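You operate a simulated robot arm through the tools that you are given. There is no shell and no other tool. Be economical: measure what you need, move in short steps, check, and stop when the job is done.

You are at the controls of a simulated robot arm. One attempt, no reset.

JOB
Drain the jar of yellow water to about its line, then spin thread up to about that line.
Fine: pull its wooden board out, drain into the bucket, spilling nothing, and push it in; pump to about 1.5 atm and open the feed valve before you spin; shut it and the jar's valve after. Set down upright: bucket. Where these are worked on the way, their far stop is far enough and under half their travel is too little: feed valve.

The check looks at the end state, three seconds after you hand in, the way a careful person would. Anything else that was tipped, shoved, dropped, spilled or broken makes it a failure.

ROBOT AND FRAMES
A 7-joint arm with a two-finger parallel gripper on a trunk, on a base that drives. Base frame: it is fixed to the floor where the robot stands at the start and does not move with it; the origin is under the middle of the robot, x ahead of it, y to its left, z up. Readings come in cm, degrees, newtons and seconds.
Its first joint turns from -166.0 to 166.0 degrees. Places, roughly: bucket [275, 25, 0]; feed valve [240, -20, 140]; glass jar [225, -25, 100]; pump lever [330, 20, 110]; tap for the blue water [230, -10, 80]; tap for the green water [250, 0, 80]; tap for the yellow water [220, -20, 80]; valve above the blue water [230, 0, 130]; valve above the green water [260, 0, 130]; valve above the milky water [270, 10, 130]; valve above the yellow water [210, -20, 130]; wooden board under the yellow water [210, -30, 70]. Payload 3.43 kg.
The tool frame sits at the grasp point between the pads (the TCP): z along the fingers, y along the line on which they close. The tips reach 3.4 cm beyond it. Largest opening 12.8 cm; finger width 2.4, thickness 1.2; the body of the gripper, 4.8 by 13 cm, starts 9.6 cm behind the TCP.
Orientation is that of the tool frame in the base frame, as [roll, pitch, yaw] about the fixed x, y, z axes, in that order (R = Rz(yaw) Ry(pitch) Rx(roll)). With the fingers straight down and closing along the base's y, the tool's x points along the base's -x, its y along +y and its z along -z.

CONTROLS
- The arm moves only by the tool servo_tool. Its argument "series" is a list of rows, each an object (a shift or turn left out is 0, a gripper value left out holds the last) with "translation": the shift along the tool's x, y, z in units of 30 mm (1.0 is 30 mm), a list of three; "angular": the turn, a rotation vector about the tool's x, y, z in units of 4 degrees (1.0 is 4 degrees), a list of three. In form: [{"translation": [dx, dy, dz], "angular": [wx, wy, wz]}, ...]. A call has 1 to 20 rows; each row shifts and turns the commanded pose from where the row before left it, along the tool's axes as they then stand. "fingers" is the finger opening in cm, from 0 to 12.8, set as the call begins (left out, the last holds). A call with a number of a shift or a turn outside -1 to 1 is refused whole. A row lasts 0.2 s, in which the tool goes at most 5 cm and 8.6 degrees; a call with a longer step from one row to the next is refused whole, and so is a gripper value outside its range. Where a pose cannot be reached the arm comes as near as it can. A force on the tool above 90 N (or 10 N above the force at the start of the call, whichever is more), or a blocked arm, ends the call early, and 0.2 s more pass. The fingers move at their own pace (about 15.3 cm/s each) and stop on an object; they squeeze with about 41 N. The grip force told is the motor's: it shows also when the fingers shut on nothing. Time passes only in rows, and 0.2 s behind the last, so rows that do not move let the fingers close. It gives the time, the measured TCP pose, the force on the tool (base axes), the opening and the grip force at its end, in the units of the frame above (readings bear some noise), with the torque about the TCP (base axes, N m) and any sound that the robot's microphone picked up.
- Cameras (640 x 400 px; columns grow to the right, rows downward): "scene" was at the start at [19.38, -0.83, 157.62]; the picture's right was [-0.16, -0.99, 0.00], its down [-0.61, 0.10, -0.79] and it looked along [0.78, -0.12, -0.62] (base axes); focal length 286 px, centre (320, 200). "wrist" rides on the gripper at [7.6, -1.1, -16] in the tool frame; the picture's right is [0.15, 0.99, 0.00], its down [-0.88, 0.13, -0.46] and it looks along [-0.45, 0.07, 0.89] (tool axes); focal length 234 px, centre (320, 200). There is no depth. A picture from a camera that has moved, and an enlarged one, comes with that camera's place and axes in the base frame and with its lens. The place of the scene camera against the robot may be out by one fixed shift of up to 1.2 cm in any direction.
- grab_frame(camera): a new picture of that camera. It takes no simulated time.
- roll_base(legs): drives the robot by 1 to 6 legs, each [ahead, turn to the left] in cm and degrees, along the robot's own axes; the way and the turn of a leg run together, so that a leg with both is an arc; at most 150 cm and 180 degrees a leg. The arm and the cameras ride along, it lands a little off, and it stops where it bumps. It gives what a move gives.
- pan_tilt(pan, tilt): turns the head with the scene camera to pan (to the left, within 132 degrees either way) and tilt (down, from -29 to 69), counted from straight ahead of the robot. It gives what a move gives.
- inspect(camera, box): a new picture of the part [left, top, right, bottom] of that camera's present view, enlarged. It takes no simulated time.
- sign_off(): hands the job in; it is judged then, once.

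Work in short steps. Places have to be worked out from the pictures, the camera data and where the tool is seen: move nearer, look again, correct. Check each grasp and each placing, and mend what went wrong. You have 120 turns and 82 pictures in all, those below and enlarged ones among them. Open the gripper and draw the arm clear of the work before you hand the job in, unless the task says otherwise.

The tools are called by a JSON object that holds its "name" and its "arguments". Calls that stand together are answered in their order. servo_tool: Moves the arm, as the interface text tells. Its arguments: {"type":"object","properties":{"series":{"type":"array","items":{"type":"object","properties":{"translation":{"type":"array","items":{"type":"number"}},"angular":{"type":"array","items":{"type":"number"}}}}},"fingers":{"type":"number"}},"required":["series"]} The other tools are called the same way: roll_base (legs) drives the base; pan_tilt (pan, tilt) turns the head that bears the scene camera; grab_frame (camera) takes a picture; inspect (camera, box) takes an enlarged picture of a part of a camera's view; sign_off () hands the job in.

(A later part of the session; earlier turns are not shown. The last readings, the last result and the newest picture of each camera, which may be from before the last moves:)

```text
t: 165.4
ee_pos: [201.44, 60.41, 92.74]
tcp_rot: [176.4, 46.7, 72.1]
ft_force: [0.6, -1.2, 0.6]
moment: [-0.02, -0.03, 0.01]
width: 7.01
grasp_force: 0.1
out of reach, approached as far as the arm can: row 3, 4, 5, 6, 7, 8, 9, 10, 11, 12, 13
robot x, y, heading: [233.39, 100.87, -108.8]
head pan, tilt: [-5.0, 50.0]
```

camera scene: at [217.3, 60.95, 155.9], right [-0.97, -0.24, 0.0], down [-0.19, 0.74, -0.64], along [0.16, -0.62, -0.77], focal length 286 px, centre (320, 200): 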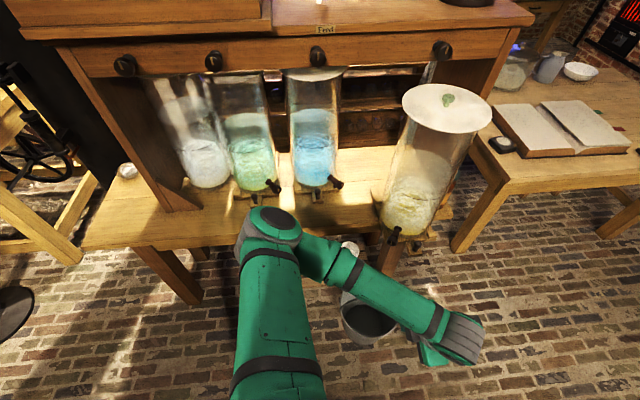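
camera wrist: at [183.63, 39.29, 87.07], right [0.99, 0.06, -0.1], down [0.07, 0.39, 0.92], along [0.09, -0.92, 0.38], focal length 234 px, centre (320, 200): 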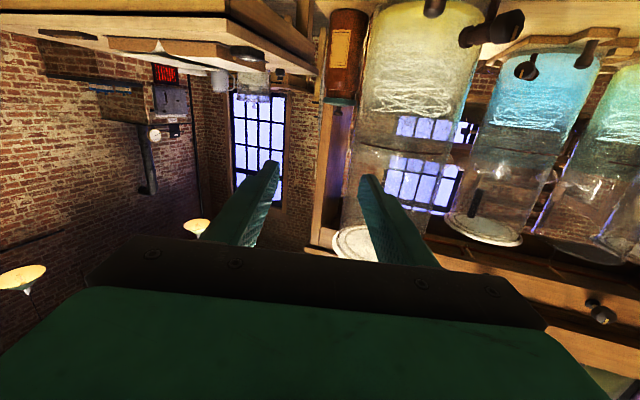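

Now move to the standoff in front of the knob, then pitch up toward horizontal.

{"name": "servo_tool", "arguments": {"series": [{"translation": [-0.375, 0.522, 0.953]}, {"translation": [-0.375, 0.522, 0.953]}, {"translation": [-0.375, 0.522, 0.953]}, {"translation": [-0.375, 0.522, 0.953]}, {"translation": [-0.375, 0.522, 0.953]}, {"translation": [-0.375, 0.522, 0.953]}, {"translation": [-0.375, 0.522, 0.953]}, {"translation": [-0.375, 0.522, 0.953]}, {"translation": [-0.375, 0.522, 0.953]}, {"translation": [-0.375, 0.522, 0.953]}, {"translation": [-0.375, 0.522, 0.953]}, {}]}}

{"name": "servo_tool", "arguments": {"series": [{"angular": [0, -1, 0]}, {"angular": [0, -1, 0]}, {"angular": [0, -1, 0]}, {"angular": [0, -1, 0]}, {"angular": [0, -1, 0]}, {"angular": [0, -1, 0]}, {"angular": [0, -1, 0]}, {"angular": [0, -1, 0]}, {"angular": [0, -1, 0]}, {"angular": [0, -1, 0]}, {}]}}

{"name": "grab_frame", "arguments": {"camera": "wrist"}}

```text
t: 168.0
ee_pos: [210.57, 25.55, 80.85]
tcp_rot: [176.3, 46.6, 72.1]
ft_force: [0.3, -0.6, -0.1]
moment: [-0.02, 0.05, 0.02]
width: 7.0
grasp_force: 0.0
robot x, y, heading: [233.62, 101.35, -108.8]
head pan, tilt: [-5.0, 50.0]
```

```text
t: 170.4
ee_pos: [210.41, 25.43, 80.96]
tcp_rot: [176.0, 50.8, 71.7]
ft_force: [0.3, 0.4, -0.6]
moment: [-0.01, 0.01, 0.01]
width: 7.0
grasp_force: 0.0
out of reach, approached as far as the arm can: row 2, 3, 4, 5, 6, 7, 8, 9, 10
robot x, y, heading: [233.09, 101.06, -108.8]
head pan, tilt: [-5.0, 50.0]
```

```text
21 pictures are left
camera wrist: at [213.76, 42.31, 85.09], right [0.98, -0.17, -0.07], down [0.03, -0.22, 0.97], along [-0.18, -0.96, -0.21], focal length 234 px, centre (320, 200)
```

wrist: 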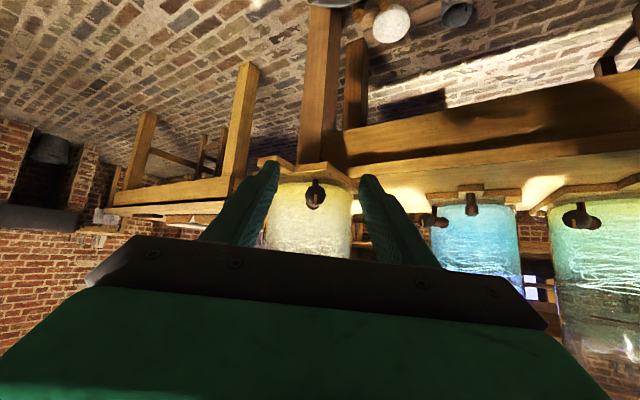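

Pitch limits at ~51° here. Test whether more extension helps: back the base 9 cm, extend the arm 9 cm, and pitch again.

{"name": "roll_base", "arguments": {"legs": [[-9, 0]]}}

{"name": "servo_tool", "arguments": {"series": [{"translation": [-0.63, 0, 0.775]}, {"translation": [-0.63, 0, 0.775]}, {"translation": [-0.63, 0, 0.775]}, {"angular": [0, -1, 0]}, {"angular": [0, -1, 0]}, {"angular": [0, -1, 0]}, {"angular": [0, -1, 0]}, {"angular": [0, -1, 0]}, {"angular": [0, -1, 0]}, {"angular": [0, -1, 0]}, {"angular": [0, -1, 0]}, {}]}}

```text
t: 171.5
ee_pos: [213.96, 31.21, 80.96]
tcp_rot: [176.0, 50.7, 72.3]
ft_force: [-0.7, -0.2, 0.3]
moment: [-0.01, 0.0, -0.03]
width: 7.0
grasp_force: 0.0
robot x, y, heading: [235.86, 106.79, -108.3]
head pan, tilt: [-5.0, 50.0]
stopped in leg 1: the robot was blocked; the commanded pose is now the measured one
```

```text
t: 174.1
ee_pos: [211.59, 22.39, 80.85]
tcp_rot: [175.6, 54.6, 71.7]
ft_force: [0.0, 0.8, 0.1]
moment: [0.0, -0.02, 0.01]
width: 6.98
grasp_force: 0.1
out of reach, approached as far as the arm can: row 5, 6, 7, 8, 9, 10, 11
robot x, y, heading: [235.59, 107.15, -108.5]
head pan, tilt: [-5.0, 50.0]
```

Pitch improves only slowly. I'll use an off-axis grip (~50° pitch) on the knob and turn about the knob's own axis. Return to the nearer station first with the arm drawn in.

{"name": "servo_tool", "arguments": {"series": [{"translation": [0.54, 0, -0.76], "angular": [0, 0.4, 0]}, {"translation": [0.54, 0, -0.76], "angular": [0, 0.4, 0]}, {"translation": [0.54, 0, -0.76], "angular": [0, 0.4, 0]}, {"translation": [0.54, 0, -0.76], "angular": [0, 0.2, 0]}, {}]}}

{"name": "roll_base", "arguments": {"legs": [[16, 0]]}}

{"name": "inspect", "arguments": {"camera": "wrist", "box": [220, 90, 440, 230]}}

```text
t: 175.3
ee_pos: [214.2, 33.28, 81.42]
tcp_rot: [176.1, 48.9, 72.5]
ft_force: [0.6, -0.7, 0.2]
moment: [0.0, 0.01, 0.01]
width: 7.01
grasp_force: 0.1
robot x, y, heading: [235.87, 107.21, -108.3]
head pan, tilt: [-5.0, 50.0]
```

```text
t: 176.7
ee_pos: [208.83, 18.06, 81.34]
tcp_rot: [176.1, 49.0, 72.3]
ft_force: [0.7, 0.1, 0.7]
moment: [-0.03, 0.02, 0.0]
width: 7.01
grasp_force: 0.0
robot x, y, heading: [230.46, 92.17, -108.6]
head pan, tilt: [-5.0, 50.0]
```

```text
2.86 times, centred on (330, 160) of wrist
camera zoom: at [211.97, 34.86, 86.04], right [0.98, -0.16, -0.07], down [0.02, -0.25, 0.97], along [-0.17, -0.96, -0.24], focal length 669 px, centre (291, 314)
```

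zoom: 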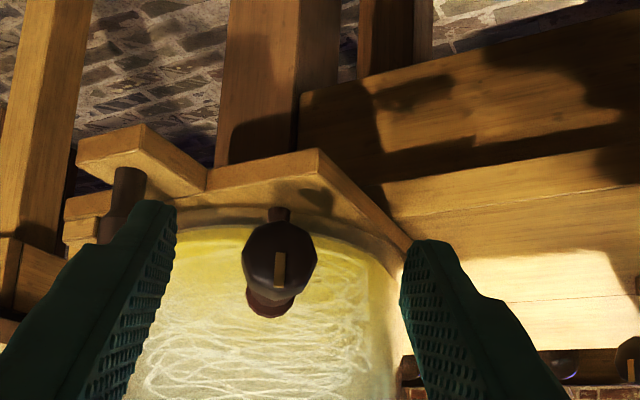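

Triangulated knob face: (206.5,7.8,76.8), ⌀3 cm, axis ≈73° bearing. Spout ≈(205.9,5.7), ~6 cm from bucket centre—inside. Advance onto the knob.

{"name": "servo_tool", "arguments": {"series": [{"translation": [-0.283, 0.007, 0.743]}, {"translation": [-0.283, 0.007, 0.743]}, {"translation": [-0.283, 0.007, 0.743]}, {"translation": [-0.283, 0.007, 0.743]}, {"translation": [-0.283, 0.007, 0.743]}, {}], "fingers": 5.2}}

{"name": "inspect", "arguments": {"camera": "wrist", "box": [220, 110, 440, 250]}}

```text
t: 178.1
ee_pos: [206.19, 7.32, 77.31]
tcp_rot: [176.1, 49.0, 72.4]
ft_force: [-0.3, 0.5, -0.2]
moment: [-0.02, 0.01, -0.02]
width: 5.19
grasp_force: 0.1
robot x, y, heading: [230.58, 91.45, -108.6]
head pan, tilt: [-5.0, 50.0]
```

```text
2.86 times, centred on (330, 180) of wrist
camera zoom: at [209.2, 23.92, 82.06], right [0.98, -0.16, -0.07], down [0.03, -0.25, 0.97], along [-0.17, -0.96, -0.24], focal length 669 px, centre (291, 257)
```

zoom: 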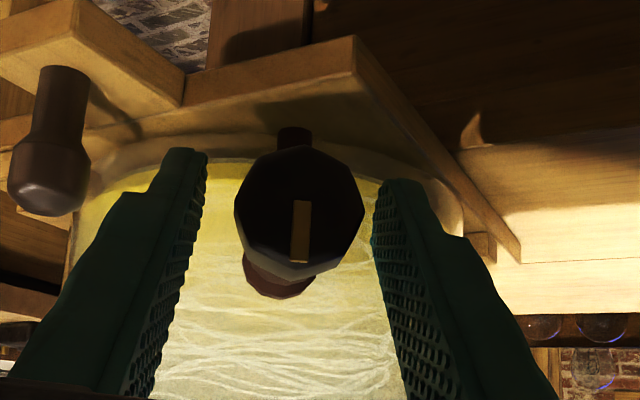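

Knob sits between the fingers. Close on it.

{"name": "servo_tool", "arguments": {"series": [{}, {}, {}], "fingers": 0}}

```text
t: 178.9
ee_pos: [206.05, 7.15, 77.41]
tcp_rot: [176.1, 49.0, 72.3]
ft_force: [1.2, -2.6, -0.1]
moment: [0.0, -0.01, -0.01]
width: 3.15
grasp_force: 41.6
robot x, y, heading: [230.79, 92.15, -108.5]
head pan, tilt: [-5.0, 50.0]
```

Turn counter-clockwise (seen from the front) about the knob axis, 20° first.

{"name": "servo_tool", "arguments": {"series": [{"angular": [0.655, 0.037, -0.754]}, {"angular": [0.655, 0.037, -0.754]}, {"angular": [0.655, 0.037, -0.754]}, {"angular": [0.655, 0.037, -0.754]}, {"angular": [0.655, 0.037, -0.754]}, {}]}}

{"name": "inspect", "arguments": {"camera": "wrist", "box": [220, 90, 440, 250]}}

```text
t: 180.3
ee_pos: [206.18, 7.11, 77.33]
tcp_rot: [-154.6, 45.4, 94.0]
ft_force: [2.3, -3.3, 7.9]
moment: [-0.46, 0.11, 0.14]
width: 3.15
grasp_force: 40.5
robot x, y, heading: [230.72, 92.1, -108.6]
head pan, tilt: [-5.0, 50.0]
```

```text
2.50 times, centred on (330, 170) of wrist
camera zoom: at [211.05, 23.36, 82.41], right [0.91, -0.14, -0.4], down [0.34, -0.34, 0.88], along [-0.26, -0.93, -0.26], focal length 585 px, centre (295, 275)
```

zoom: 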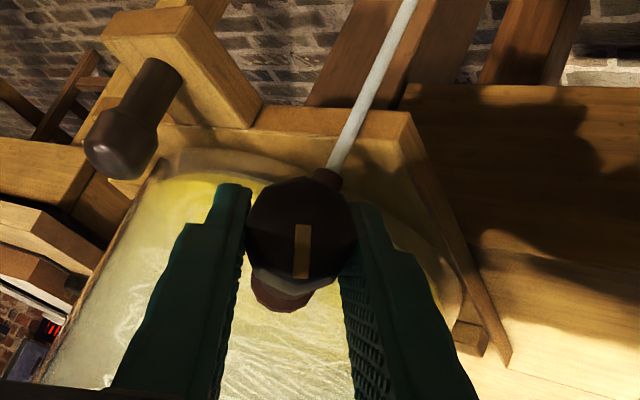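

Water flows at 20°. Check that the stream enters the bucket.

{"name": "inspect", "arguments": {"camera": "wrist", "box": [240, 0, 480, 150]}}

{"name": "grab_frame", "arguments": {"camera": "scene"}}

```text
2.67 times, centred on (360, 75) of wrist
camera zoom: at [211.05, 23.36, 82.41], right [0.91, -0.14, -0.4], down [0.34, -0.34, 0.88], along [-0.26, -0.93, -0.26], focal length 624 px, centre (213, 533)
```

zoom: 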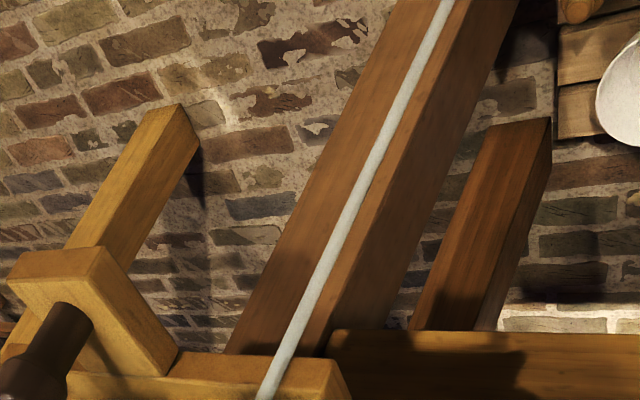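

```text
16 pictures are left
camera scene: at [224.63, 75.53, 155.9], right [-0.92, 0.4, 0.0], down [0.3, 0.7, -0.64], along [-0.26, -0.59, -0.77], focal length 286 px, centre (320, 200)
```

scene: 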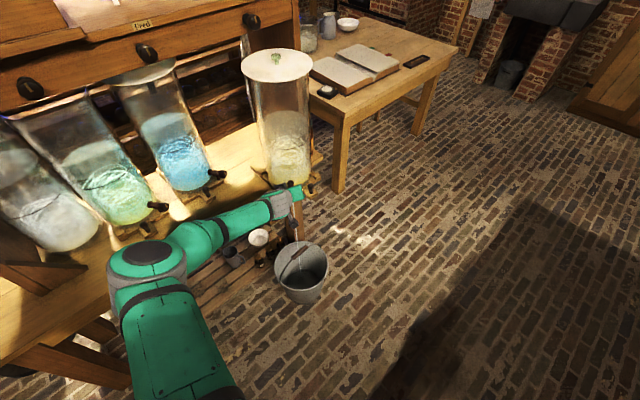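

Predicted stream point lies inside the rim, toward its far side. One zoom to verify no spill.

{"name": "inspect", "arguments": {"camera": "scene", "box": [240, 170, 360, 310]}}

```text
2.86 times, centred on (300, 240) of scene
camera zoom: at [224.63, 75.53, 155.9], right [-0.92, 0.4, 0.0], down [0.3, 0.7, -0.64], along [-0.26, -0.59, -0.77], focal length 816 px, centre (377, 86)
```

zoom: 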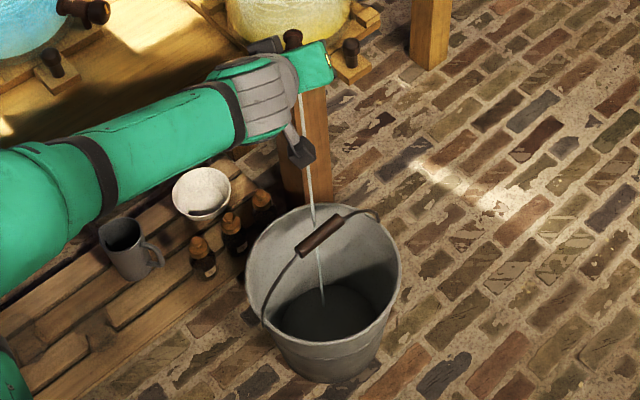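

Stream goes cleanly into the bucket. Let it run ~4 s, then check the jar level.

{"name": "servo_tool", "arguments": {"series": [{}, {}, {}, {}, {}, {}, {}, {}, {}, {}, {}, {}, {}, {}, {}, {}, {}, {}, {}, {}]}}

{"name": "inspect", "arguments": {"camera": "scene", "box": [230, 60, 330, 200]}}

```text
t: 184.5
ee_pos: [206.25, 7.13, 77.23]
tcp_rot: [-154.6, 45.5, 93.8]
ft_force: [-2.2, -10.5, 16.9]
moment: [-0.14, 0.06, 0.07]
width: 3.19
grasp_force: 41.6
robot x, y, heading: [230.67, 91.84, -108.5]
head pan, tilt: [-5.0, 50.0]
```

```text
2.86 times, centred on (280, 130) of scene
camera zoom: at [224.63, 75.54, 155.9], right [-0.92, 0.4, 0.0], down [0.3, 0.7, -0.64], along [-0.26, -0.59, -0.77], focal length 816 px, centre (434, 400)
```

zoom: 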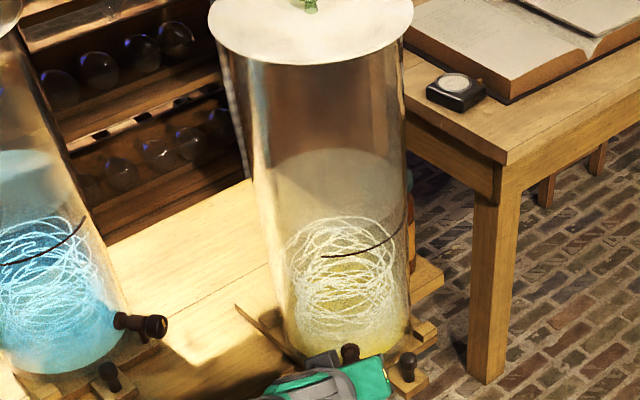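

Surface seems still ~3 cm above the line. Run ~6 s more and re-check at higher zoom from the same viewpoint.

{"name": "servo_tool", "arguments": {"series": [{}, {}, {}, {}, {}, {}, {}, {}, {}, {}, {}, {}, {}, {}, {}, {}, {}, {}, {}, {}]}}

{"name": "inspect", "arguments": {"camera": "scene", "box": [250, 100, 330, 160]}}

```text
t: 188.7
ee_pos: [206.35, 7.14, 77.37]
tcp_rot: [-154.7, 45.4, 93.9]
ft_force: [-2.0, -7.0, 16.8]
moment: [-0.08, 0.08, 0.03]
width: 3.16
grasp_force: 41.2
robot x, y, heading: [230.57, 91.85, -108.3]
head pan, tilt: [-5.0, 50.0]
```

```text
6.67 times, centred on (290, 130) of scene
camera zoom: at [224.63, 75.55, 155.9], right [-0.92, 0.4, 0.0], down [0.3, 0.7, -0.64], along [-0.26, -0.59, -0.77], focal length 1903 px, centre (520, 667)
```

zoom: 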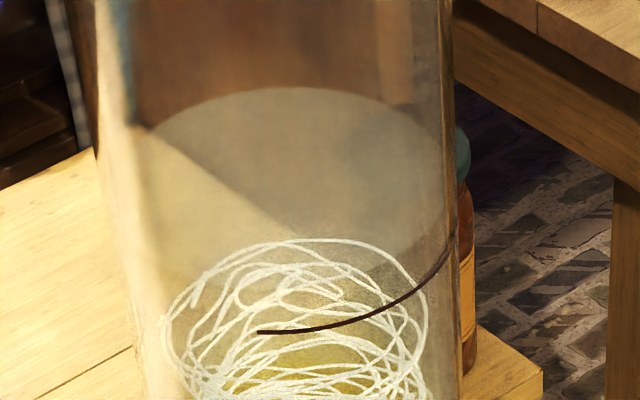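

Level falls slowly (surface front edge ≈3 cm above the line, ~0.2 cm per 4 s). Open the tap another 28° and run on.

{"name": "servo_tool", "arguments": {"series": [{"angular": [0.655, 0.037, -0.754]}, {"angular": [0.655, 0.037, -0.754]}, {"angular": [0.655, 0.037, -0.754]}, {"angular": [0.655, 0.037, -0.754]}, {"angular": [0.655, 0.037, -0.754]}, {"angular": [0.655, 0.037, -0.754]}, {"angular": [0.655, 0.037, -0.754]}, {}, {}, {}, {}, {}, {}, {}, {}, {}, {}, {}, {}, {}]}}

{"name": "grab_frame", "arguments": {"camera": "scene"}}

```text
t: 192.9
ee_pos: [206.13, 7.3, 77.13]
tcp_rot: [-124.1, 30.7, 113.2]
ft_force: [-3.0, 1.6, 0.3]
moment: [0.37, -0.15, -0.41]
width: 3.13
grasp_force: 41.1
robot x, y, heading: [230.49, 91.95, -108.3]
head pan, tilt: [-5.0, 50.0]
```

```text
12 pictures are left
camera scene: at [224.59, 75.43, 155.89], right [-0.92, 0.4, 0.0], down [0.31, 0.7, -0.64], along [-0.26, -0.59, -0.77], focal length 286 px, centre (320, 200)
```

scene: 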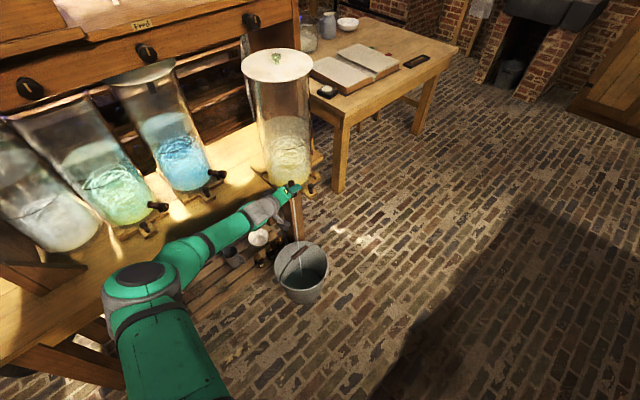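

Stream still goes in. Run ~8 s, then measure level once to calibrate the rate.

{"name": "servo_tool", "arguments": {"series": [{}, {}, {}, {}, {}, {}, {}, {}, {}, {}, {}, {}, {}, {}, {}, {}, {}, {}, {}, {}]}}

{"name": "servo_tool", "arguments": {"series": [{}, {}, {}, {}, {}, {}, {}, {}, {}, {}]}}

{"name": "inspect", "arguments": {"camera": "scene", "box": [250, 100, 330, 160]}}

```text
t: 197.1
ee_pos: [206.45, 7.28, 77.35]
tcp_rot: [-124.1, 30.9, 113.4]
ft_force: [16.1, 1.9, -0.3]
moment: [-0.62, 0.08, 0.84]
width: 3.14
grasp_force: 41.1
robot x, y, heading: [230.81, 92.09, -108.7]
head pan, tilt: [-5.0, 50.0]
```

```text
t: 199.3
ee_pos: [206.35, 7.24, 77.27]
tcp_rot: [-124.0, 30.9, 113.2]
ft_force: [13.0, 5.6, 2.2]
moment: [-0.28, 0.02, 0.36]
width: 3.13
grasp_force: 41.1
robot x, y, heading: [230.64, 92.12, -108.5]
head pan, tilt: [-5.0, 50.0]
```

```text
6.67 times, centred on (290, 130) of scene
camera zoom: at [224.66, 75.53, 155.9], right [-0.92, 0.4, 0.0], down [0.3, 0.7, -0.64], along [-0.26, -0.59, -0.77], focal length 1903 px, centre (520, 667)
```

zoom: 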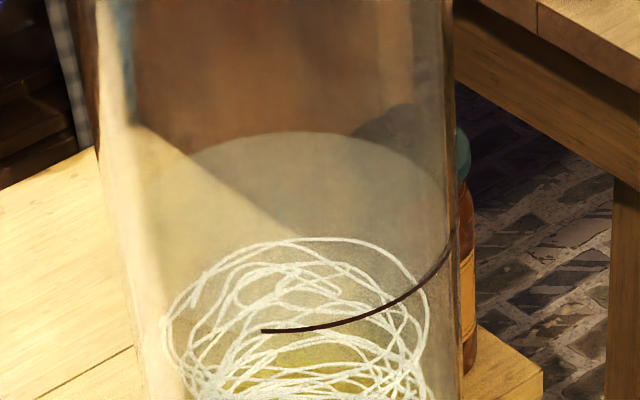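

Surface has dropped to within ~0.5 cm of the line. Close the tap now (full 48° back, plus a touch).

{"name": "servo_tool", "arguments": {"series": [{"angular": [-0.655, -0.037, 0.754]}, {"angular": [-0.655, -0.037, 0.754]}, {"angular": [-0.655, -0.037, 0.754]}, {"angular": [-0.655, -0.037, 0.754]}, {"angular": [-0.655, -0.037, 0.754]}, {"angular": [-0.655, -0.037, 0.754]}, {"angular": [-0.655, -0.037, 0.754]}, {"angular": [-0.655, -0.037, 0.754]}, {"angular": [-0.655, -0.037, 0.754]}, {"angular": [-0.655, -0.037, 0.754]}, {"angular": [-0.655, -0.037, 0.754]}, {"angular": [-0.655, -0.037, 0.754]}, {"angular": [-0.52, -0.03, 0.6]}, {}]}}

{"name": "inspect", "arguments": {"camera": "wrist", "box": [220, 0, 440, 250]}}

```text
t: 202.3
ee_pos: [206.27, 7.4, 77.3]
tcp_rot: [171.2, 49.0, 68.5]
ft_force: [-18.1, -1.3, 14.8]
moment: [-0.73, 0.31, -0.21]
width: 3.11
grasp_force: 40.7
robot x, y, heading: [230.76, 91.99, -108.7]
head pan, tilt: [-5.0, 50.0]
```

```text
1.60 times, centred on (330, 125) of wrist
camera zoom: at [209.12, 24.1, 81.91], right [0.99, -0.16, -0.01], down [-0.03, -0.23, 0.97], along [-0.16, -0.96, -0.23], focal length 375 px, centre (304, 320)
```

zoom: 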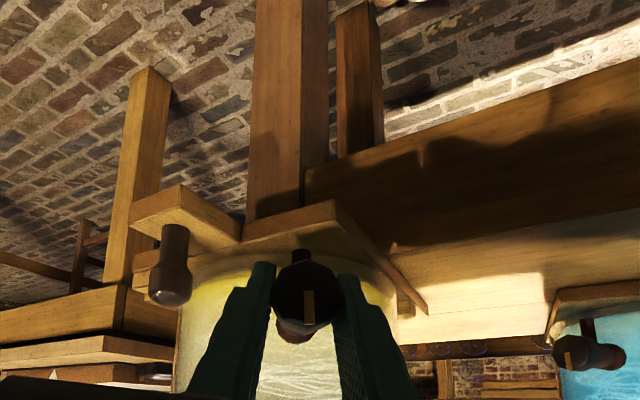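

Flow has stopped, mark back at its original position. Release, retract the arm with pitch-down, and re-station in front of the peg to push the board in.

{"name": "servo_tool", "arguments": {"series": [{}, {"translation": [0, 0, -0.8]}, {"translation": [0, 0, -1]}, {"translation": [0, 0, -1]}, {"translation": [0, 0, -1]}, {"translation": [0.3, 0, -0.9], "angular": [0, 1, 0]}, {"translation": [0.5, 0, -0.8], "angular": [0, 1, 0]}, {"translation": [0.6, 0, -0.7], "angular": [0, 1, 0]}, {"translation": [0.8, 0, -0.5], "angular": [0, 1, 0]}, {"translation": [0.9, 0, 0], "angular": [0, 1, 0]}, {"translation": [0.9, 0, 0], "angular": [0, 1, 0]}, {"translation": [0.9, 0, 0], "angular": [0, 1, 0]}, {"translation": [0.9, 0, 0]}, {}], "fingers": 6}}

{"name": "roll_base", "arguments": {"legs": [[0, -49.7], [55.7, 0], [0, 87.8]]}}

```text
t: 205.3
ee_pos: [213.3, 35.69, 81.58]
tcp_rot: [173.8, 21.0, 73.0]
ft_force: [-0.1, 0.6, 0.5]
moment: [0.01, -0.02, 0.02]
width: 6.0
grasp_force: 0.0
robot x, y, heading: [230.67, 91.9, -108.4]
head pan, tilt: [-5.0, 50.0]
```

```text
t: 215.3
ee_pos: [197.69, 15.26, 81.45]
tcp_rot: [173.8, 21.1, 110.9]
ft_force: [0.6, -0.7, 0.2]
moment: [-0.02, -0.03, -0.02]
width: 6.01
grasp_force: 0.1
robot x, y, heading: [176.75, 70.38, -70.7]
head pan, tilt: [-5.0, 50.0]
```

Now set roll/pitch as in the first peg grasp, and move onto the known peg location (197.0, 8.05, 76.3).

{"name": "servo_tool", "arguments": {"series": [{"angular": [0.7, 0, 0]}, {"angular": [0.7, 0, 0]}, {"angular": [0, -0.95, 0]}, {"angular": [0, -0.95, 0]}, {"angular": [0, -0.95, 0]}, {"angular": [0, -0.95, 0]}, {"angular": [0, -0.95, 0]}, {"angular": [0, -0.85, 0]}, {"translation": [0.397, -0.36, 0.42]}, {"translation": [0.397, -0.36, 0.42]}, {"translation": [0.397, -0.36, 0.42]}, {}], "fingers": 6}}

```text
t: 217.9
ee_pos: [196.25, 14.37, 78.36]
tcp_rot: [179.2, 40.0, 110.6]
ft_force: [0.2, -0.1, 0.4]
moment: [0.0, 0.01, 0.0]
width: 6.0
grasp_force: 0.2
out of reach, approached as far as the arm can: row 8, 10, 11
robot x, y, heading: [176.93, 70.1, -70.8]
head pan, tilt: [-5.0, 50.0]
```

{"name": "servo_tool", "arguments": {"series": [{"translation": [0, -0.5, 0]}, {"translation": [-0.227, 0, 0.37]}, {"translation": [-0.227, 0, 0.37]}, {"translation": [-0.227, 0, 0.37]}, {"translation": [-0.227, 0, 0.37]}, {"translation": [-0.227, 0, 0.37]}, {}]}}

{"name": "servo_tool", "arguments": {"series": [{}, {}, {}], "fingers": 0}}

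```text
t: 219.5
ee_pos: [197.17, 8.08, 76.48]
tcp_rot: [179.2, 40.2, 110.5]
ft_force: [-0.3, 0.0, 0.0]
moment: [0.02, -0.01, -0.01]
width: 6.0
grasp_force: 0.1
robot x, y, heading: [176.64, 70.61, -70.7]
head pan, tilt: [-5.0, 50.0]
```

```text
t: 220.3
ee_pos: [197.12, 8.2, 76.48]
tcp_rot: [179.4, 40.0, 110.5]
ft_force: [-10.6, -5.1, -0.2]
moment: [-0.15, 0.17, -0.3]
width: 2.15
grasp_force: 44.9
robot x, y, heading: [177.31, 70.53, -70.4]
head pan, tilt: [-5.0, 50.0]
```

Peg gripped. Push the board straight in, 17 cm first.

{"name": "servo_tool", "arguments": {"series": [{"translation": [-0.13, -0.002, 0.107]}, {"translation": [-0.255, -0.004, 0.214]}, {"translation": [-0.255, -0.004, 0.214]}, {"translation": [-0.255, -0.004, 0.214]}, {"translation": [-0.255, -0.004, 0.214]}, {"translation": [-0.255, -0.004, 0.214]}, {"translation": [-0.255, -0.004, 0.214]}, {"translation": [-0.255, -0.004, 0.214]}, {"translation": [-0.255, -0.004, 0.214]}, {"translation": [-0.255, -0.004, 0.214]}, {"translation": [-0.255, -0.004, 0.214]}, {"translation": [-0.255, -0.004, 0.214]}, {"translation": [-0.255, -0.004, 0.214]}, {"translation": [-0.255, -0.004, 0.214]}, {"translation": [-0.255, -0.004, 0.214]}, {"translation": [-0.255, -0.004, 0.214]}, {"translation": [-0.255, -0.004, 0.214]}, {}]}}

```text
t: 224.1
ee_pos: [202.68, -7.42, 76.49]
tcp_rot: [179.6, 40.0, 110.4]
ft_force: [-30.4, -7.9, 2.2]
moment: [0.27, 0.66, -0.95]
width: 2.15
grasp_force: 45.2
robot x, y, heading: [176.57, 70.34, -70.6]
head pan, tilt: [-5.0, 50.0]
```

Good. Push the remaining ~9.3 cm with slight sideways relief.

{"name": "servo_tool", "arguments": {"series": [{"translation": [-0.2, -0.06, 0.17]}, {"translation": [-0.255, -0.03, 0.214]}, {"translation": [-0.255, -0.01, 0.214]}, {"translation": [-0.255, -0.01, 0.214]}, {"translation": [-0.255, -0.01, 0.214]}, {"translation": [-0.255, -0.01, 0.214]}, {"translation": [-0.255, -0.01, 0.214]}, {"translation": [-0.255, -0.01, 0.214]}, {"translation": [-0.255, -0.005, 0.214]}, {"translation": [-0.13, 0, 0.11]}, {}]}}

```text
t: 226.5
ee_pos: [205.81, -16.03, 76.19]
tcp_rot: [179.2, 40.0, 110.5]
ft_force: [-20.2, 35.3, 9.8]
moment: [0.41, 0.22, -0.18]
width: 2.14
grasp_force: 44.8
robot x, y, heading: [176.77, 70.65, -70.5]
head pan, tilt: [-5.0, 50.0]
```

Board is at its inner stop (35 N resistance, same place as at the start). Release, retract, and drive toward the pump.

{"name": "servo_tool", "arguments": {"series": [{}, {"translation": [0.766, 0, -0.643]}, {"translation": [0.766, 0, -0.643]}, {"translation": [0.766, 0, -0.643]}, {"translation": [0.766, 0, -0.643]}, {"translation": [0.5, 0, -0.8]}, {"translation": [0.5, 0, -0.8], "angular": [0, 1, 0]}, {"translation": [0.6, 0, -0.7], "angular": [0, 1, 0]}, {"translation": [0.7, 0, -0.6], "angular": [0, 1, 0]}, {"translation": [0.8, 0, -0.5], "angular": [0, 1, 0]}, {"translation": [0.8, 0, -0.5], "angular": [0, 1, 0]}, {"translation": [0.9, 0, -0.2], "angular": [0, 1, 0]}, {"translation": [0.9, 0, 0], "angular": [0, 1, 0]}, {"translation": [0.9, 0, 0], "angular": [0, 1, 0]}, {"translation": [0.9, 0, 0], "angular": [0, 1, 0]}, {"translation": [0.9, 0, 0]}, {"translation": [0.9, 0, 0]}, {}], "fingers": 6}}

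{"name": "roll_base", "arguments": {"legs": [[0, 72.7], [113, 0], [0, -50]]}}

{"name": "pan_tilt", "arguments": {"pan": 0, "tilt": 30}}

{"name": "grab_frame", "arguments": {"camera": "scene"}}

```text
t: 230.3
ee_pos: [190.01, 24.94, 77.6]
tcp_rot: [179.5, 4.0, 110.9]
ft_force: [0.0, 0.3, 0.0]
moment: [-0.04, 0.03, -0.03]
width: 5.99
grasp_force: 0.0
robot x, y, heading: [176.84, 70.06, -70.8]
head pan, tilt: [-5.0, 50.0]
```

```text
t: 242.3
ee_pos: [319.26, 38.77, 77.5]
tcp_rot: [179.5, 4.2, 133.1]
ft_force: [0.2, -0.5, -0.4]
moment: [-0.03, 0.03, -0.01]
width: 5.98
grasp_force: 0.2
robot x, y, heading: [289.93, 76.04, -48.5]
head pan, tilt: [-5.0, 50.0]
```

```text
t: 243.1
ee_pos: [319.23, 38.78, 77.48]
tcp_rot: [179.4, 4.0, 133.0]
ft_force: [0.4, -0.1, 0.4]
moment: [0.01, 0.01, 0.04]
width: 6.0
grasp_force: 0.0
robot x, y, heading: [290.54, 76.13, -48.6]
head pan, tilt: [0.0, 30.0]
```

```text
9 pictures are left
camera scene: at [303.38, 61.88, 158.84], right [-0.75, -0.66, 0.0], down [-0.33, 0.38, -0.87], along [0.57, -0.65, -0.5], focal length 286 px, centre (320, 200)
```

scene: 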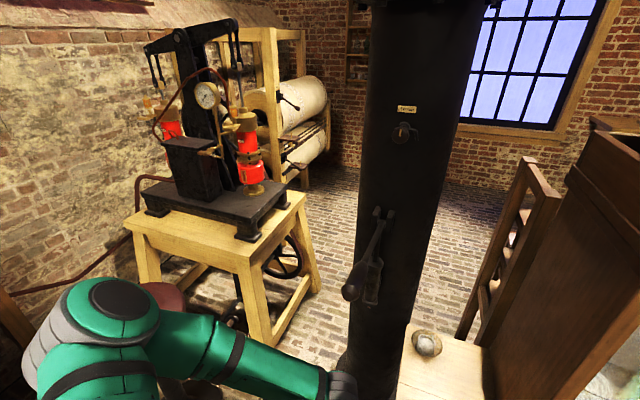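

The pump lever is on the black column: grip at px (350,285). Enlarge the column to see the lever and gauge.

{"name": "inspect", "arguments": {"camera": "scene", "box": [330, 90, 450, 310]}}

```text
1.82 times, centred on (390, 200) of scene
camera zoom: at [303.38, 61.88, 158.84], right [-0.75, -0.66, 0.0], down [-0.33, 0.38, -0.87], along [0.57, -0.65, -0.5], focal length 519 px, centre (193, 200)
```

zoom: 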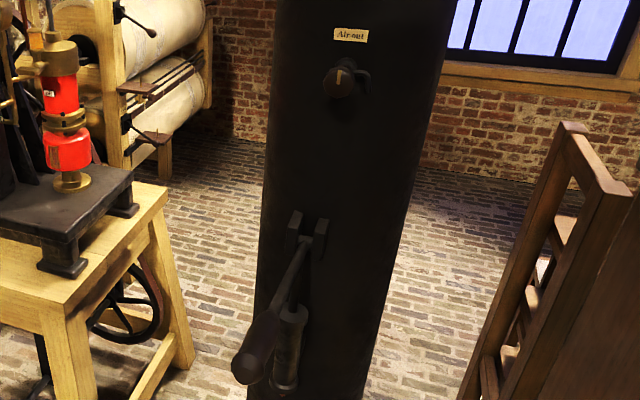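

Lever: pivot ≈(331,5,118), grip ≈(328.5,22,106). Station the robot as in the earlier good configuration relative to the grip, raise and pitch the hand.

{"name": "roll_base", "arguments": {"legs": [[0, 76.8], [25.6, 0], [0, -97]]}}

{"name": "servo_tool", "arguments": {"series": [{"translation": [0, 0, -1]}, {"translation": [0, 0, -1]}, {"translation": [0, 0, -1]}, {"translation": [0, 0, -1]}, {"translation": [0, 0, -1]}, {"translation": [0, 0, -1]}, {"translation": [0, 0, -1]}, {"translation": [0, 0, -1]}, {"translation": [0, 0, -1]}, {"translation": [0, 0, -1]}, {"translation": [0, 0, -1]}, {}]}}

{"name": "servo_tool", "arguments": {"series": [{"angular": [0, -1, 0], "translation": [-0.5, 0, 0]}, {"angular": [0, -1, 0], "translation": [-0.5, 0, 0]}, {"angular": [0, -1, 0], "translation": [-0.5, 0, 0]}, {"angular": [0, -1, 0], "translation": [-0.4, 0, 0.2]}, {"angular": [0, -1, 0], "translation": [-0.4, 0, 0.2]}, {"angular": [0, -1, 0], "translation": [-0.4, 0, 0.2]}, {"angular": [0, -1, 0], "translation": [-0.4, 0, 0.3]}, {"angular": [0, -1, 0]}, {"angular": [0, -1, 0]}, {}], "fingers": 8}}

{"name": "grab_frame", "arguments": {"camera": "wrist"}}

```text
t: 253.6
ee_pos: [324.91, 43.0, 77.57]
tcp_rot: [179.5, 4.1, 110.8]
ft_force: [0.6, -0.2, 0.1]
moment: [-0.01, 0.01, 0.03]
width: 5.97
grasp_force: 0.0
robot x, y, heading: [312.4, 88.86, -70.9]
head pan, tilt: [0.0, 30.0]
```

```text
t: 256.2
ee_pos: [323.65, 45.52, 110.64]
tcp_rot: [179.5, 4.0, 110.8]
ft_force: [-0.2, -0.4, 0.7]
moment: [0.02, -0.05, -0.04]
width: 6.03
grasp_force: 0.0
robot x, y, heading: [312.12, 88.59, -70.8]
head pan, tilt: [0.0, 30.0]
```

```text
t: 258.4
ee_pos: [327.49, 35.89, 110.48]
tcp_rot: [179.3, 40.1, 110.4]
ft_force: [0.5, 0.3, -0.7]
moment: [0.0, 0.02, 0.04]
width: 8.02
grasp_force: 0.0
robot x, y, heading: [312.23, 88.47, -71.2]
head pan, tilt: [0.0, 30.0]
```

```text
7 pictures are left
camera wrist: at [320.7, 50.54, 117.77], right [0.89, 0.46, -0.09], down [0.25, -0.31, 0.92], along [0.39, -0.83, -0.39], focal length 234 px, centre (320, 200)
```

wrist: 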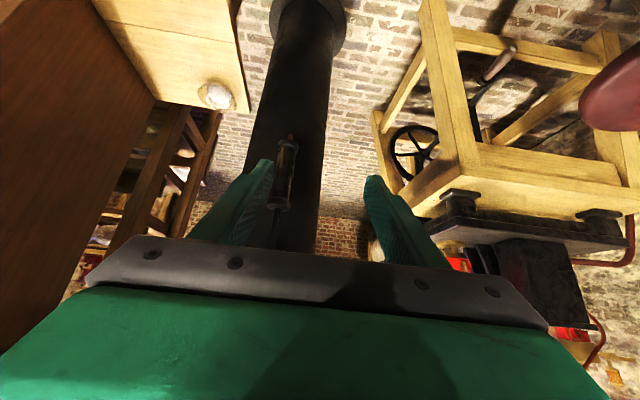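

Handle end triangulates to (328.3,22.3,107.2); grip middle ≈(328.7,19.9,109). Move in straddling it and close.

{"name": "servo_tool", "arguments": {"series": [{"translation": [0, -0.75, 0]}, {"translation": [0, -0.74, 0]}, {"translation": [-0.6, 0, 0.615]}, {"translation": [-0.6, 0, 0.615]}, {"translation": [-0.6, 0, 0.615]}, {"translation": [-0.6, 0, 0.615]}, {"translation": [-0.6, 0, 0.615]}, {"translation": [-0.6, 0, 0.615]}, {}], "fingers": 8}}

{"name": "servo_tool", "arguments": {"series": [{}, {}, {}], "fingers": 0}}

```text
t: 259.7
ee_pos: [325.53, 27.82, 109.49]
tcp_rot: [178.9, 39.3, 109.5]
ft_force: [1.1, 84.0, 20.1]
moment: [-6.7, 0.65, -2.43]
width: 8.01
grasp_force: 0.0
robot x, y, heading: [312.24, 88.81, -70.9]
head pan, tilt: [0.0, 30.0]
stopped in row 6: the force on the tool passed its limit at 148 N (the readings are from after the stop); the commanded pose is now the measured one
```

```text
t: 260.5
ee_pos: [324.92, 27.6, 109.32]
tcp_rot: [179.1, 39.2, 108.9]
ft_force: [-62.5, 45.4, -17.2]
moment: [-4.53, -5.52, 1.43]
width: 0.02
grasp_force: 33.5
robot x, y, heading: [312.09, 88.72, -70.7]
head pan, tilt: [0.0, 30.0]
```

Contact: something touched ~8 cm above the TCP, and nothing was gripped. Back out 5 cm and look with the scene camera.

{"name": "servo_tool", "arguments": {"series": [{"translation": [0.3, 0, -0.3]}, {"translation": [0.5, 0, -0.5]}, {"translation": [0.5, 0, -0.5]}, {}], "fingers": 4}}

{"name": "inspect", "arguments": {"camera": "scene", "box": [200, 60, 440, 330]}}

```text
t: 261.5
ee_pos: [323.78, 32.49, 109.88]
tcp_rot: [179.0, 39.6, 109.8]
ft_force: [0.0, -0.2, -1.5]
moment: [-0.01, 0.03, 0.01]
width: 4.0
grasp_force: 0.1
robot x, y, heading: [312.4, 88.75, -70.6]
head pan, tilt: [0.0, 30.0]
```

```text
1.48 times, centred on (320, 195) of scene
camera zoom: at [318.89, 70.66, 158.85], right [-0.94, -0.33, 0.0], down [-0.16, 0.47, -0.87], along [0.28, -0.82, -0.5], focal length 423 px, centre (320, 207)
```

zoom: 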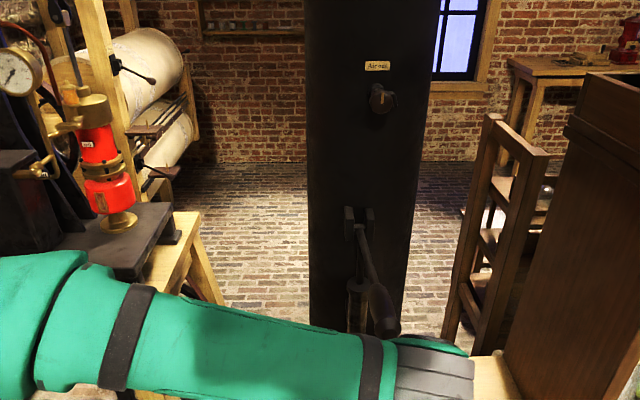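

Handle end actually triangulates to (323.6,29.7,117) with pivot (335,-3,112.5) — lever near horizontal, 35 cm long. Go out, up, and come down over the grip.

{"name": "servo_tool", "arguments": {"series": [{"translation": [0.685, 0, -0.567]}, {"translation": [0.685, 0, -0.567]}, {"translation": [0.685, 0, -0.567]}, {"translation": [-0.565, 0, -0.683]}, {"translation": [-0.565, 0, -0.683]}, {"translation": [-0.565, 0, -0.683]}, {"translation": [-0.565, 0, -0.683]}, {"translation": [-0.565, 0, -0.683]}, {"translation": [-0.672, -0.13, 0.556]}, {"translation": [-0.672, -0.13, 0.556]}, {"translation": [-0.672, -0.13, 0.556]}, {"translation": [0, 0, 0.5]}, {}], "fingers": 7.5}}

```text
t: 264.3
ee_pos: [322.97, 28.02, 122.17]
tcp_rot: [179.9, 38.8, 110.4]
ft_force: [-0.1, -0.2, 0.4]
moment: [-0.01, 0.01, 0.02]
width: 7.52
grasp_force: 0.1
out of reach, approached as far as the arm can: row 2, 3
robot x, y, heading: [312.04, 88.59, -70.9]
head pan, tilt: [0.0, 30.0]
```

Over the handle; lower ~5.5 cm and close.

{"name": "servo_tool", "arguments": {"series": [{"translation": [0.3, 0.07, 0.55]}, {"translation": [0.3, 0.07, 0.55]}, {"translation": [0.3, 0.07, 0.55]}, {}]}}

{"name": "servo_tool", "arguments": {"series": [{}, {}, {}], "fingers": 0}}

```text
t: 265.3
ee_pos: [324.17, 27.4, 116.99]
tcp_rot: [179.0, 39.5, 109.7]
ft_force: [0.7, 0.9, -0.1]
moment: [0.0, -0.01, 0.01]
width: 7.51
grasp_force: 0.0
robot x, y, heading: [312.2, 88.73, -71.1]
head pan, tilt: [0.0, 30.0]
```

```text
t: 266.1
ee_pos: [324.15, 27.28, 116.83]
tcp_rot: [179.0, 39.4, 109.7]
ft_force: [3.1, 2.8, -0.1]
moment: [-0.13, -0.16, 0.17]
width: 3.33
grasp_force: 45.4
robot x, y, heading: [311.84, 88.65, -71.0]
head pan, tilt: [0.0, 30.0]
```

Handle gripped (3.3 cm). Push down ~9 cm and watch force/sound.

{"name": "servo_tool", "arguments": {"series": [{"translation": [0.2, 0, 0.25]}, {"translation": [0.25, 0, 0.31]}, {"translation": [0.25, 0, 0.31]}, {"translation": [0.25, 0, 0.31]}, {"translation": [0.25, 0, 0.31]}, {"translation": [0.25, 0, 0.31]}, {"translation": [0.25, 0, 0.31]}, {"translation": [0.25, 0, 0.31]}, {}]}}

```text
t: 268.1
ee_pos: [324.23, 27.3, 107.59]
tcp_rot: [179.1, 39.3, 109.9]
ft_force: [2.1, 5.9, 6.1]
moment: [-0.59, -0.41, -0.16]
width: 3.28
grasp_force: 44.7
robot x, y, heading: [311.9, 88.24, -70.9]
head pan, tilt: [0.0, 30.0]
```

{"name": "servo_tool", "arguments": {"series": [{"translation": [0.2, 0, 0.34]}, {"translation": [0.2, 0, 0.34]}, {"translation": [0.2, 0, 0.34]}, {"translation": [0.15, 0, 0.36]}, {"translation": [0.15, 0, 0.36]}, {"translation": [0.15, 0, 0.36]}, {"translation": [0.13, 0, 0.36]}, {"translation": [0.13, 0, 0.36]}, {}]}}

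```text
t: 270.1
ee_pos: [325.05, 25.16, 99.02]
tcp_rot: [179.3, 39.7, 109.7]
ft_force: [-21.3, -6.5, 39.1]
moment: [1.44, -0.21, 0.79]
width: 3.2
grasp_force: 45.0
robot x, y, heading: [312.23, 88.9, -70.7]
head pan, tilt: [0.0, 30.0]
```

Lower stop at z≈99. Now an up-stroke to find the upper end.

{"name": "servo_tool", "arguments": {"series": [{"translation": [-0.38, 0.03, -0.93]}, {"translation": [-0.38, 0.03, -0.93]}, {"translation": [-0.38, 0.03, -0.93]}, {"translation": [-0.636, 0, -0.771]}, {"translation": [-0.636, 0, -0.771]}, {"translation": [-0.636, 0, -0.771]}, {"translation": [-0.72, 0, -0.61]}, {"translation": [-0.42, 0, -0.3]}, {}]}}

```text
t: 272.1
ee_pos: [324.4, 27.04, 119.13]
tcp_rot: [-179.0, 37.7, 110.9]
ft_force: [-10.4, 3.2, -28.9]
moment: [0.72, 0.41, -0.1]
width: 3.37
grasp_force: 45.3
robot x, y, heading: [312.32, 88.66, -70.7]
head pan, tilt: [0.0, 30.0]
```

Stroke spans z≈99–118.5. Do two full pump cycles, then look up for the gauge.

{"name": "servo_tool", "arguments": {"series": [{"translation": [0.63, 0, 0.77]}, {"translation": [0.63, 0, 0.77]}, {"translation": [0.63, 0, 0.77]}, {"translation": [0.43, 0, 0.94]}, {"translation": [0.43, 0, 0.94]}, {"translation": [0.43, 0, 0.94]}, {"translation": [0.3, 0, 0.75]}, {}, {"translation": [-0.3, 0, -0.75]}, {"translation": [-0.43, 0, -0.94]}, {"translation": [-0.43, 0, -0.94]}, {"translation": [-0.43, 0, -0.94]}, {"translation": [-0.63, 0, -0.77]}, {"translation": [-0.63, 0, -0.77]}, {"translation": [-0.63, 0, -0.77]}, {}]}}

{"name": "servo_tool", "arguments": {"series": [{"translation": [0.63, 0, 0.77]}, {"translation": [0.63, 0, 0.77]}, {"translation": [0.63, 0, 0.77]}, {"translation": [0.43, 0, 0.94]}, {"translation": [0.43, 0, 0.94]}, {"translation": [0.43, 0, 0.94]}, {"translation": [0.3, 0, 0.75]}, {}, {"translation": [-0.3, 0, -0.75]}, {"translation": [-0.43, 0, -0.94]}, {"translation": [-0.43, 0, -0.94]}, {"translation": [-0.43, 0, -0.94]}, {"translation": [-0.63, 0, -0.77]}, {"translation": [-0.63, 0, -0.77]}, {"translation": [-0.63, 0, -0.77]}, {}]}}

{"name": "pan_tilt", "arguments": {"pan": -10, "tilt": -5}}

{"name": "grab_frame", "arguments": {"camera": "scene"}}

```text
t: 275.5
ee_pos: [324.27, 27.02, 119.06]
tcp_rot: [-179.0, 37.5, 110.6]
ft_force: [-15.8, 19.4, -18.7]
moment: [0.91, 0.54, -0.18]
width: 3.33
grasp_force: 45.1
robot x, y, heading: [311.9, 88.36, -71.0]
head pan, tilt: [0.0, 30.0]
```

```text
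t: 278.9
ee_pos: [324.34, 26.97, 118.71]
tcp_rot: [-178.9, 37.6, 110.6]
ft_force: [-24.3, -2.0, -28.3]
moment: [0.52, 0.69, -0.47]
width: 3.35
grasp_force: 45.6
robot x, y, heading: [311.88, 88.82, -70.9]
head pan, tilt: [0.0, 30.0]
```

```text
t: 279.9
ee_pos: [324.47, 26.94, 119.09]
tcp_rot: [-178.5, 38.0, 111.0]
ft_force: [-37.0, -5.7, -26.3]
moment: [0.54, 1.02, -0.57]
width: 3.36
grasp_force: 44.3
robot x, y, heading: [312.27, 88.6, -70.6]
head pan, tilt: [-10.0, -5.0]
```

```text
5 pictures are left
camera scene: at [317.08, 70.45, 164.44], right [-0.99, -0.16, 0.0], down [0.01, -0.08, -1.0], along [0.16, -0.98, 0.09], focal length 286 px, centre (320, 200)
```

scene: 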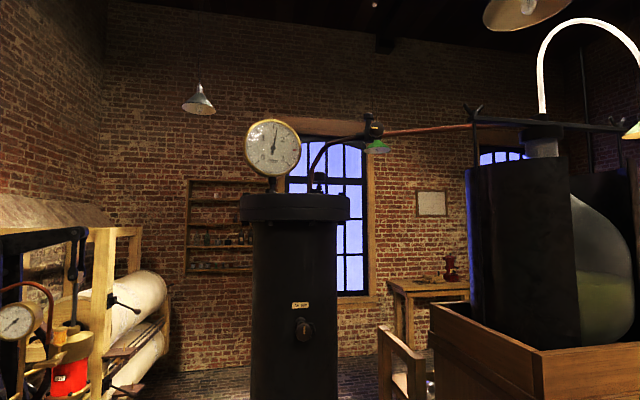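

The gauge is atop the column; read it.

{"name": "inspect", "arguments": {"camera": "scene", "box": [241, 115, 305, 179]}}

```text
6.25 times, centred on (273, 147) of scene
camera zoom: at [317.08, 70.45, 164.44], right [-0.99, -0.16, 0.0], down [0.01, -0.08, -1.0], along [0.16, -0.98, 0.09], focal length 1784 px, centre (614, 531)
```

zoom: 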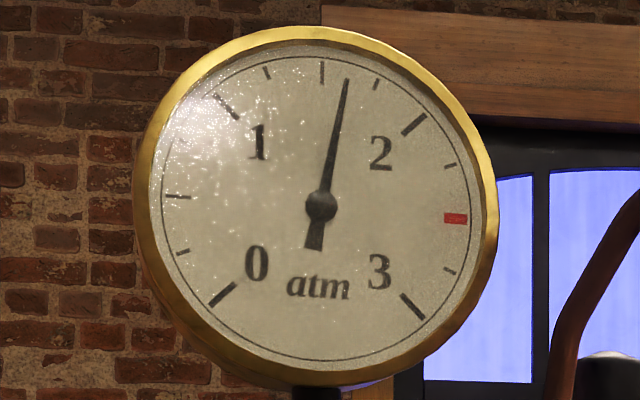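

Gauge reads ≈1.6 atm (1.5 is at the top) — good. Release the lever, retract, and drive to a stance serving both the feed valve (≈236,-15,140) and the jar valve (≈206,-16,124.5).

{"name": "servo_tool", "arguments": {"series": [{}, {"translation": [0, 0, -0.8]}, {"translation": [0, 0, -1]}, {"translation": [0, 0, -0.8]}, {"translation": [0.5, 0, -0.4], "angular": [0, 1, 0]}, {"translation": [0.6, 0, -0.4], "angular": [0, 1, 0]}, {"translation": [0.7, 0, -0.3], "angular": [0, 1, 0]}, {"translation": [0.8, 0, -0.2], "angular": [0, 1, 0]}, {"translation": [0.9, 0, 0], "angular": [0, 1, 0]}, {"translation": [0.9, 0, 0], "angular": [0, 1, 0]}, {"translation": [0.5, 0, 0], "angular": [0, 1, 0]}, {}], "fingers": 8}}

{"name": "roll_base", "arguments": {"legs": [[0, -99.2], [117.7, 0], [0, 99.6]]}}

```text
t: 282.5
ee_pos: [317.59, 45.91, 123.2]
tcp_rot: [179.2, 11.4, 110.2]
ft_force: [0.3, -0.3, 0.6]
moment: [0.01, 0.02, 0.02]
width: 8.0
grasp_force: 0.0
robot x, y, heading: [312.16, 88.66, -71.1]
head pan, tilt: [-10.0, -5.0]
```

```text
t: 298.0
ee_pos: [202.21, 27.1, 123.26]
tcp_rot: [179.2, 11.4, 110.7]
ft_force: [0.4, -0.1, 0.6]
moment: [-0.02, -0.01, 0.0]
width: 7.99
grasp_force: 0.2
robot x, y, heading: [196.65, 69.68, -70.3]
head pan, tilt: [-10.0, -5.0]
```

Raise and pitch, then move to a standoff before the feed valve and take one wrist picture.

{"name": "servo_tool", "arguments": {"series": [{"translation": [-0.198, 0, -0.98]}, {"translation": [-0.198, 0, -0.98]}, {"translation": [-0.198, 0, -0.98]}, {"translation": [-0.198, 0, -0.98]}, {"translation": [-0.198, 0, -0.98]}, {"translation": [-0.198, 0, -0.98]}, {"translation": [-0.198, 0, -0.98]}, {"translation": [-0.198, 0, -0.98]}, {"translation": [-0.3, 0, 0.1], "angular": [0, -1, 0]}, {"translation": [-0.3, 0, 0.1], "angular": [0, -1, 0]}, {"translation": [-0.3, 0, 0.1], "angular": [0, -1, 0]}, {"translation": [-0.3, 0, 0.1], "angular": [0, -1, 0]}, {"angular": [0, -1, 0]}, {"angular": [0, -1, 0]}, {"angular": [0, -1, 0]}, {"angular": [0, -1, 0]}, {}]}}

```text
t: 301.6
ee_pos: [203.89, 23.42, 145.23]
tcp_rot: [179.8, 43.1, 110.7]
ft_force: [1.4, -0.5, 0.5]
moment: [0.03, 0.03, 0.02]
width: 7.99
grasp_force: 0.1
out of reach, approached as far as the arm can: row 8
robot x, y, heading: [196.66, 70.01, -70.2]
head pan, tilt: [-10.0, -5.0]
```

{"name": "servo_tool", "arguments": {"series": [{"translation": [-0.782, 0.415, 0.665]}, {"translation": [-0.782, 0.415, 0.665]}, {"translation": [-0.782, 0.415, 0.665]}, {"translation": [-0.782, 0.415, 0.665]}, {"translation": [-0.782, 0.415, 0.665]}, {"translation": [-0.782, 0.415, 0.665]}, {"translation": [-0.782, 0.415, 0.665]}, {"translation": [-0.782, 0.415, 0.665]}, {"translation": [-0.782, 0.415, 0.665]}, {"translation": [-0.782, 0.415, 0.665]}, {"translation": [-0.782, 0.415, 0.665]}, {"translation": [-0.782, 0.415, 0.665]}, {}]}}

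{"name": "grab_frame", "arguments": {"camera": "wrist"}}

```text
t: 304.4
ee_pos: [230.85, -6.14, 146.6]
tcp_rot: [179.8, 42.8, 110.6]
ft_force: [0.3, 0.3, 0.2]
moment: [0.02, 0.0, -0.03]
width: 7.99
grasp_force: 0.0
robot x, y, heading: [196.25, 69.98, -70.5]
head pan, tilt: [-10.0, -5.0]
```

```text
3 pictures are left
camera wrist: at [224.07, 8.68, 153.19], right [0.89, 0.45, -0.1], down [0.24, -0.27, 0.93], along [0.4, -0.85, -0.35], focal length 234 px, centre (320, 200)
```

wrist: 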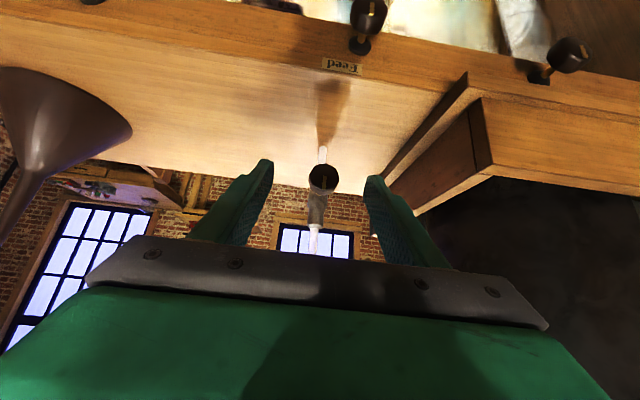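

Feed knob ≈(235.3,-14.9,140.6), axis along the cabinet normal. Advance and close on it.

{"name": "servo_tool", "arguments": {"series": [{"translation": [-0.271, 0.072, 0.75]}, {"translation": [-0.271, 0.072, 0.75]}, {"translation": [-0.271, 0.072, 0.75]}, {"translation": [-0.271, 0.072, 0.75]}, {"translation": [-0.271, 0.072, 0.75]}, {}], "fingers": 7}}

{"name": "servo_tool", "arguments": {"series": [{}, {}, {}], "fingers": 0}}

```text
t: 305.8
ee_pos: [235.68, -15.48, 142.05]
tcp_rot: [178.9, 43.4, 110.1]
ft_force: [-0.3, 0.6, 0.0]
moment: [0.01, 0.01, 0.04]
width: 7.01
grasp_force: 0.1
robot x, y, heading: [196.41, 69.76, -70.3]
head pan, tilt: [-10.0, -5.0]
```

```text
t: 306.6
ee_pos: [235.46, -15.56, 142.17]
tcp_rot: [179.1, 43.4, 110.0]
ft_force: [-4.0, -4.5, 0.2]
moment: [-0.14, 0.06, -0.07]
width: 3.76
grasp_force: 45.1
robot x, y, heading: [196.36, 69.57, -70.1]
head pan, tilt: [-10.0, -5.0]
```

Gripped (3.76 cm). Turn counter-clockwise 56° about its axis.

{"name": "servo_tool", "arguments": {"series": [{"angular": [0.727, 0, -0.687], "translation": [0, 0.03, 0]}, {"angular": [0.727, 0, -0.687], "translation": [0, 0.03, 0]}, {"angular": [0.727, 0, -0.687], "translation": [0, 0.03, 0]}, {"angular": [0.727, 0, -0.687], "translation": [0, 0.03, 0]}, {"angular": [0.727, 0, -0.687], "translation": [0, 0.03, 0]}, {"angular": [0.727, 0, -0.687], "translation": [0, 0.03, 0]}, {"angular": [0.727, 0, -0.687], "translation": [0, 0.03, 0]}, {"angular": [0.727, 0, -0.687], "translation": [0, 0.03, 0]}, {"angular": [0.727, 0, -0.687], "translation": [0, 0.03, 0]}, {"angular": [0.727, 0, -0.687], "translation": [0, 0.03, 0]}, {"angular": [0.727, 0, -0.687], "translation": [0, 0.03, 0]}, {"angular": [0.727, 0, -0.687], "translation": [0, 0.03, 0]}, {"angular": [0.727, 0, -0.687], "translation": [0, 0.03, 0]}, {"angular": [0.727, 0, -0.687], "translation": [0, 0.03, 0]}, {}]}}

```text
t: 309.8
ee_pos: [236.74, -14.94, 141.39]
tcp_rot: [-116.6, 22.9, 148.7]
ft_force: [9.3, 0.9, -13.0]
moment: [0.12, -0.19, 0.05]
width: 3.75
grasp_force: 45.4
robot x, y, heading: [196.67, 69.68, -70.4]
head pan, tilt: [-10.0, -5.0]
```

Turned freely. Continue toward the far stop, up to 32° more.

{"name": "servo_tool", "arguments": {"series": [{"angular": [0.727, 0, -0.687], "translation": [0, 0.03, 0]}, {"angular": [0.727, 0, -0.687], "translation": [0, 0.03, 0]}, {"angular": [0.727, 0, -0.687], "translation": [0, 0.03, 0]}, {"angular": [0.727, 0, -0.687], "translation": [0, 0.03, 0]}, {"angular": [0.727, 0, -0.687], "translation": [0, 0.03, 0]}, {"angular": [0.727, 0, -0.687], "translation": [0, 0.03, 0]}, {"angular": [0.727, 0, -0.687], "translation": [0, 0.03, 0]}, {"angular": [0.727, 0, -0.687], "translation": [0, 0.03, 0]}, {}]}}

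```text
t: 310.3
ee_pos: [236.55, -14.96, 142.05]
tcp_rot: [-112.7, 21.5, 150.3]
ft_force: [4.2, -18.9, 14.1]
moment: [13.8, -9.46, 2.88]
width: 5.16
grasp_force: 45.4
robot x, y, heading: [196.45, 70.01, -70.4]
head pan, tilt: [-10.0, -5.0]
stopped in row 2: the force on the tool passed its limit at 107 N (the readings are from after the stop); the commanded pose is now the measured one
```

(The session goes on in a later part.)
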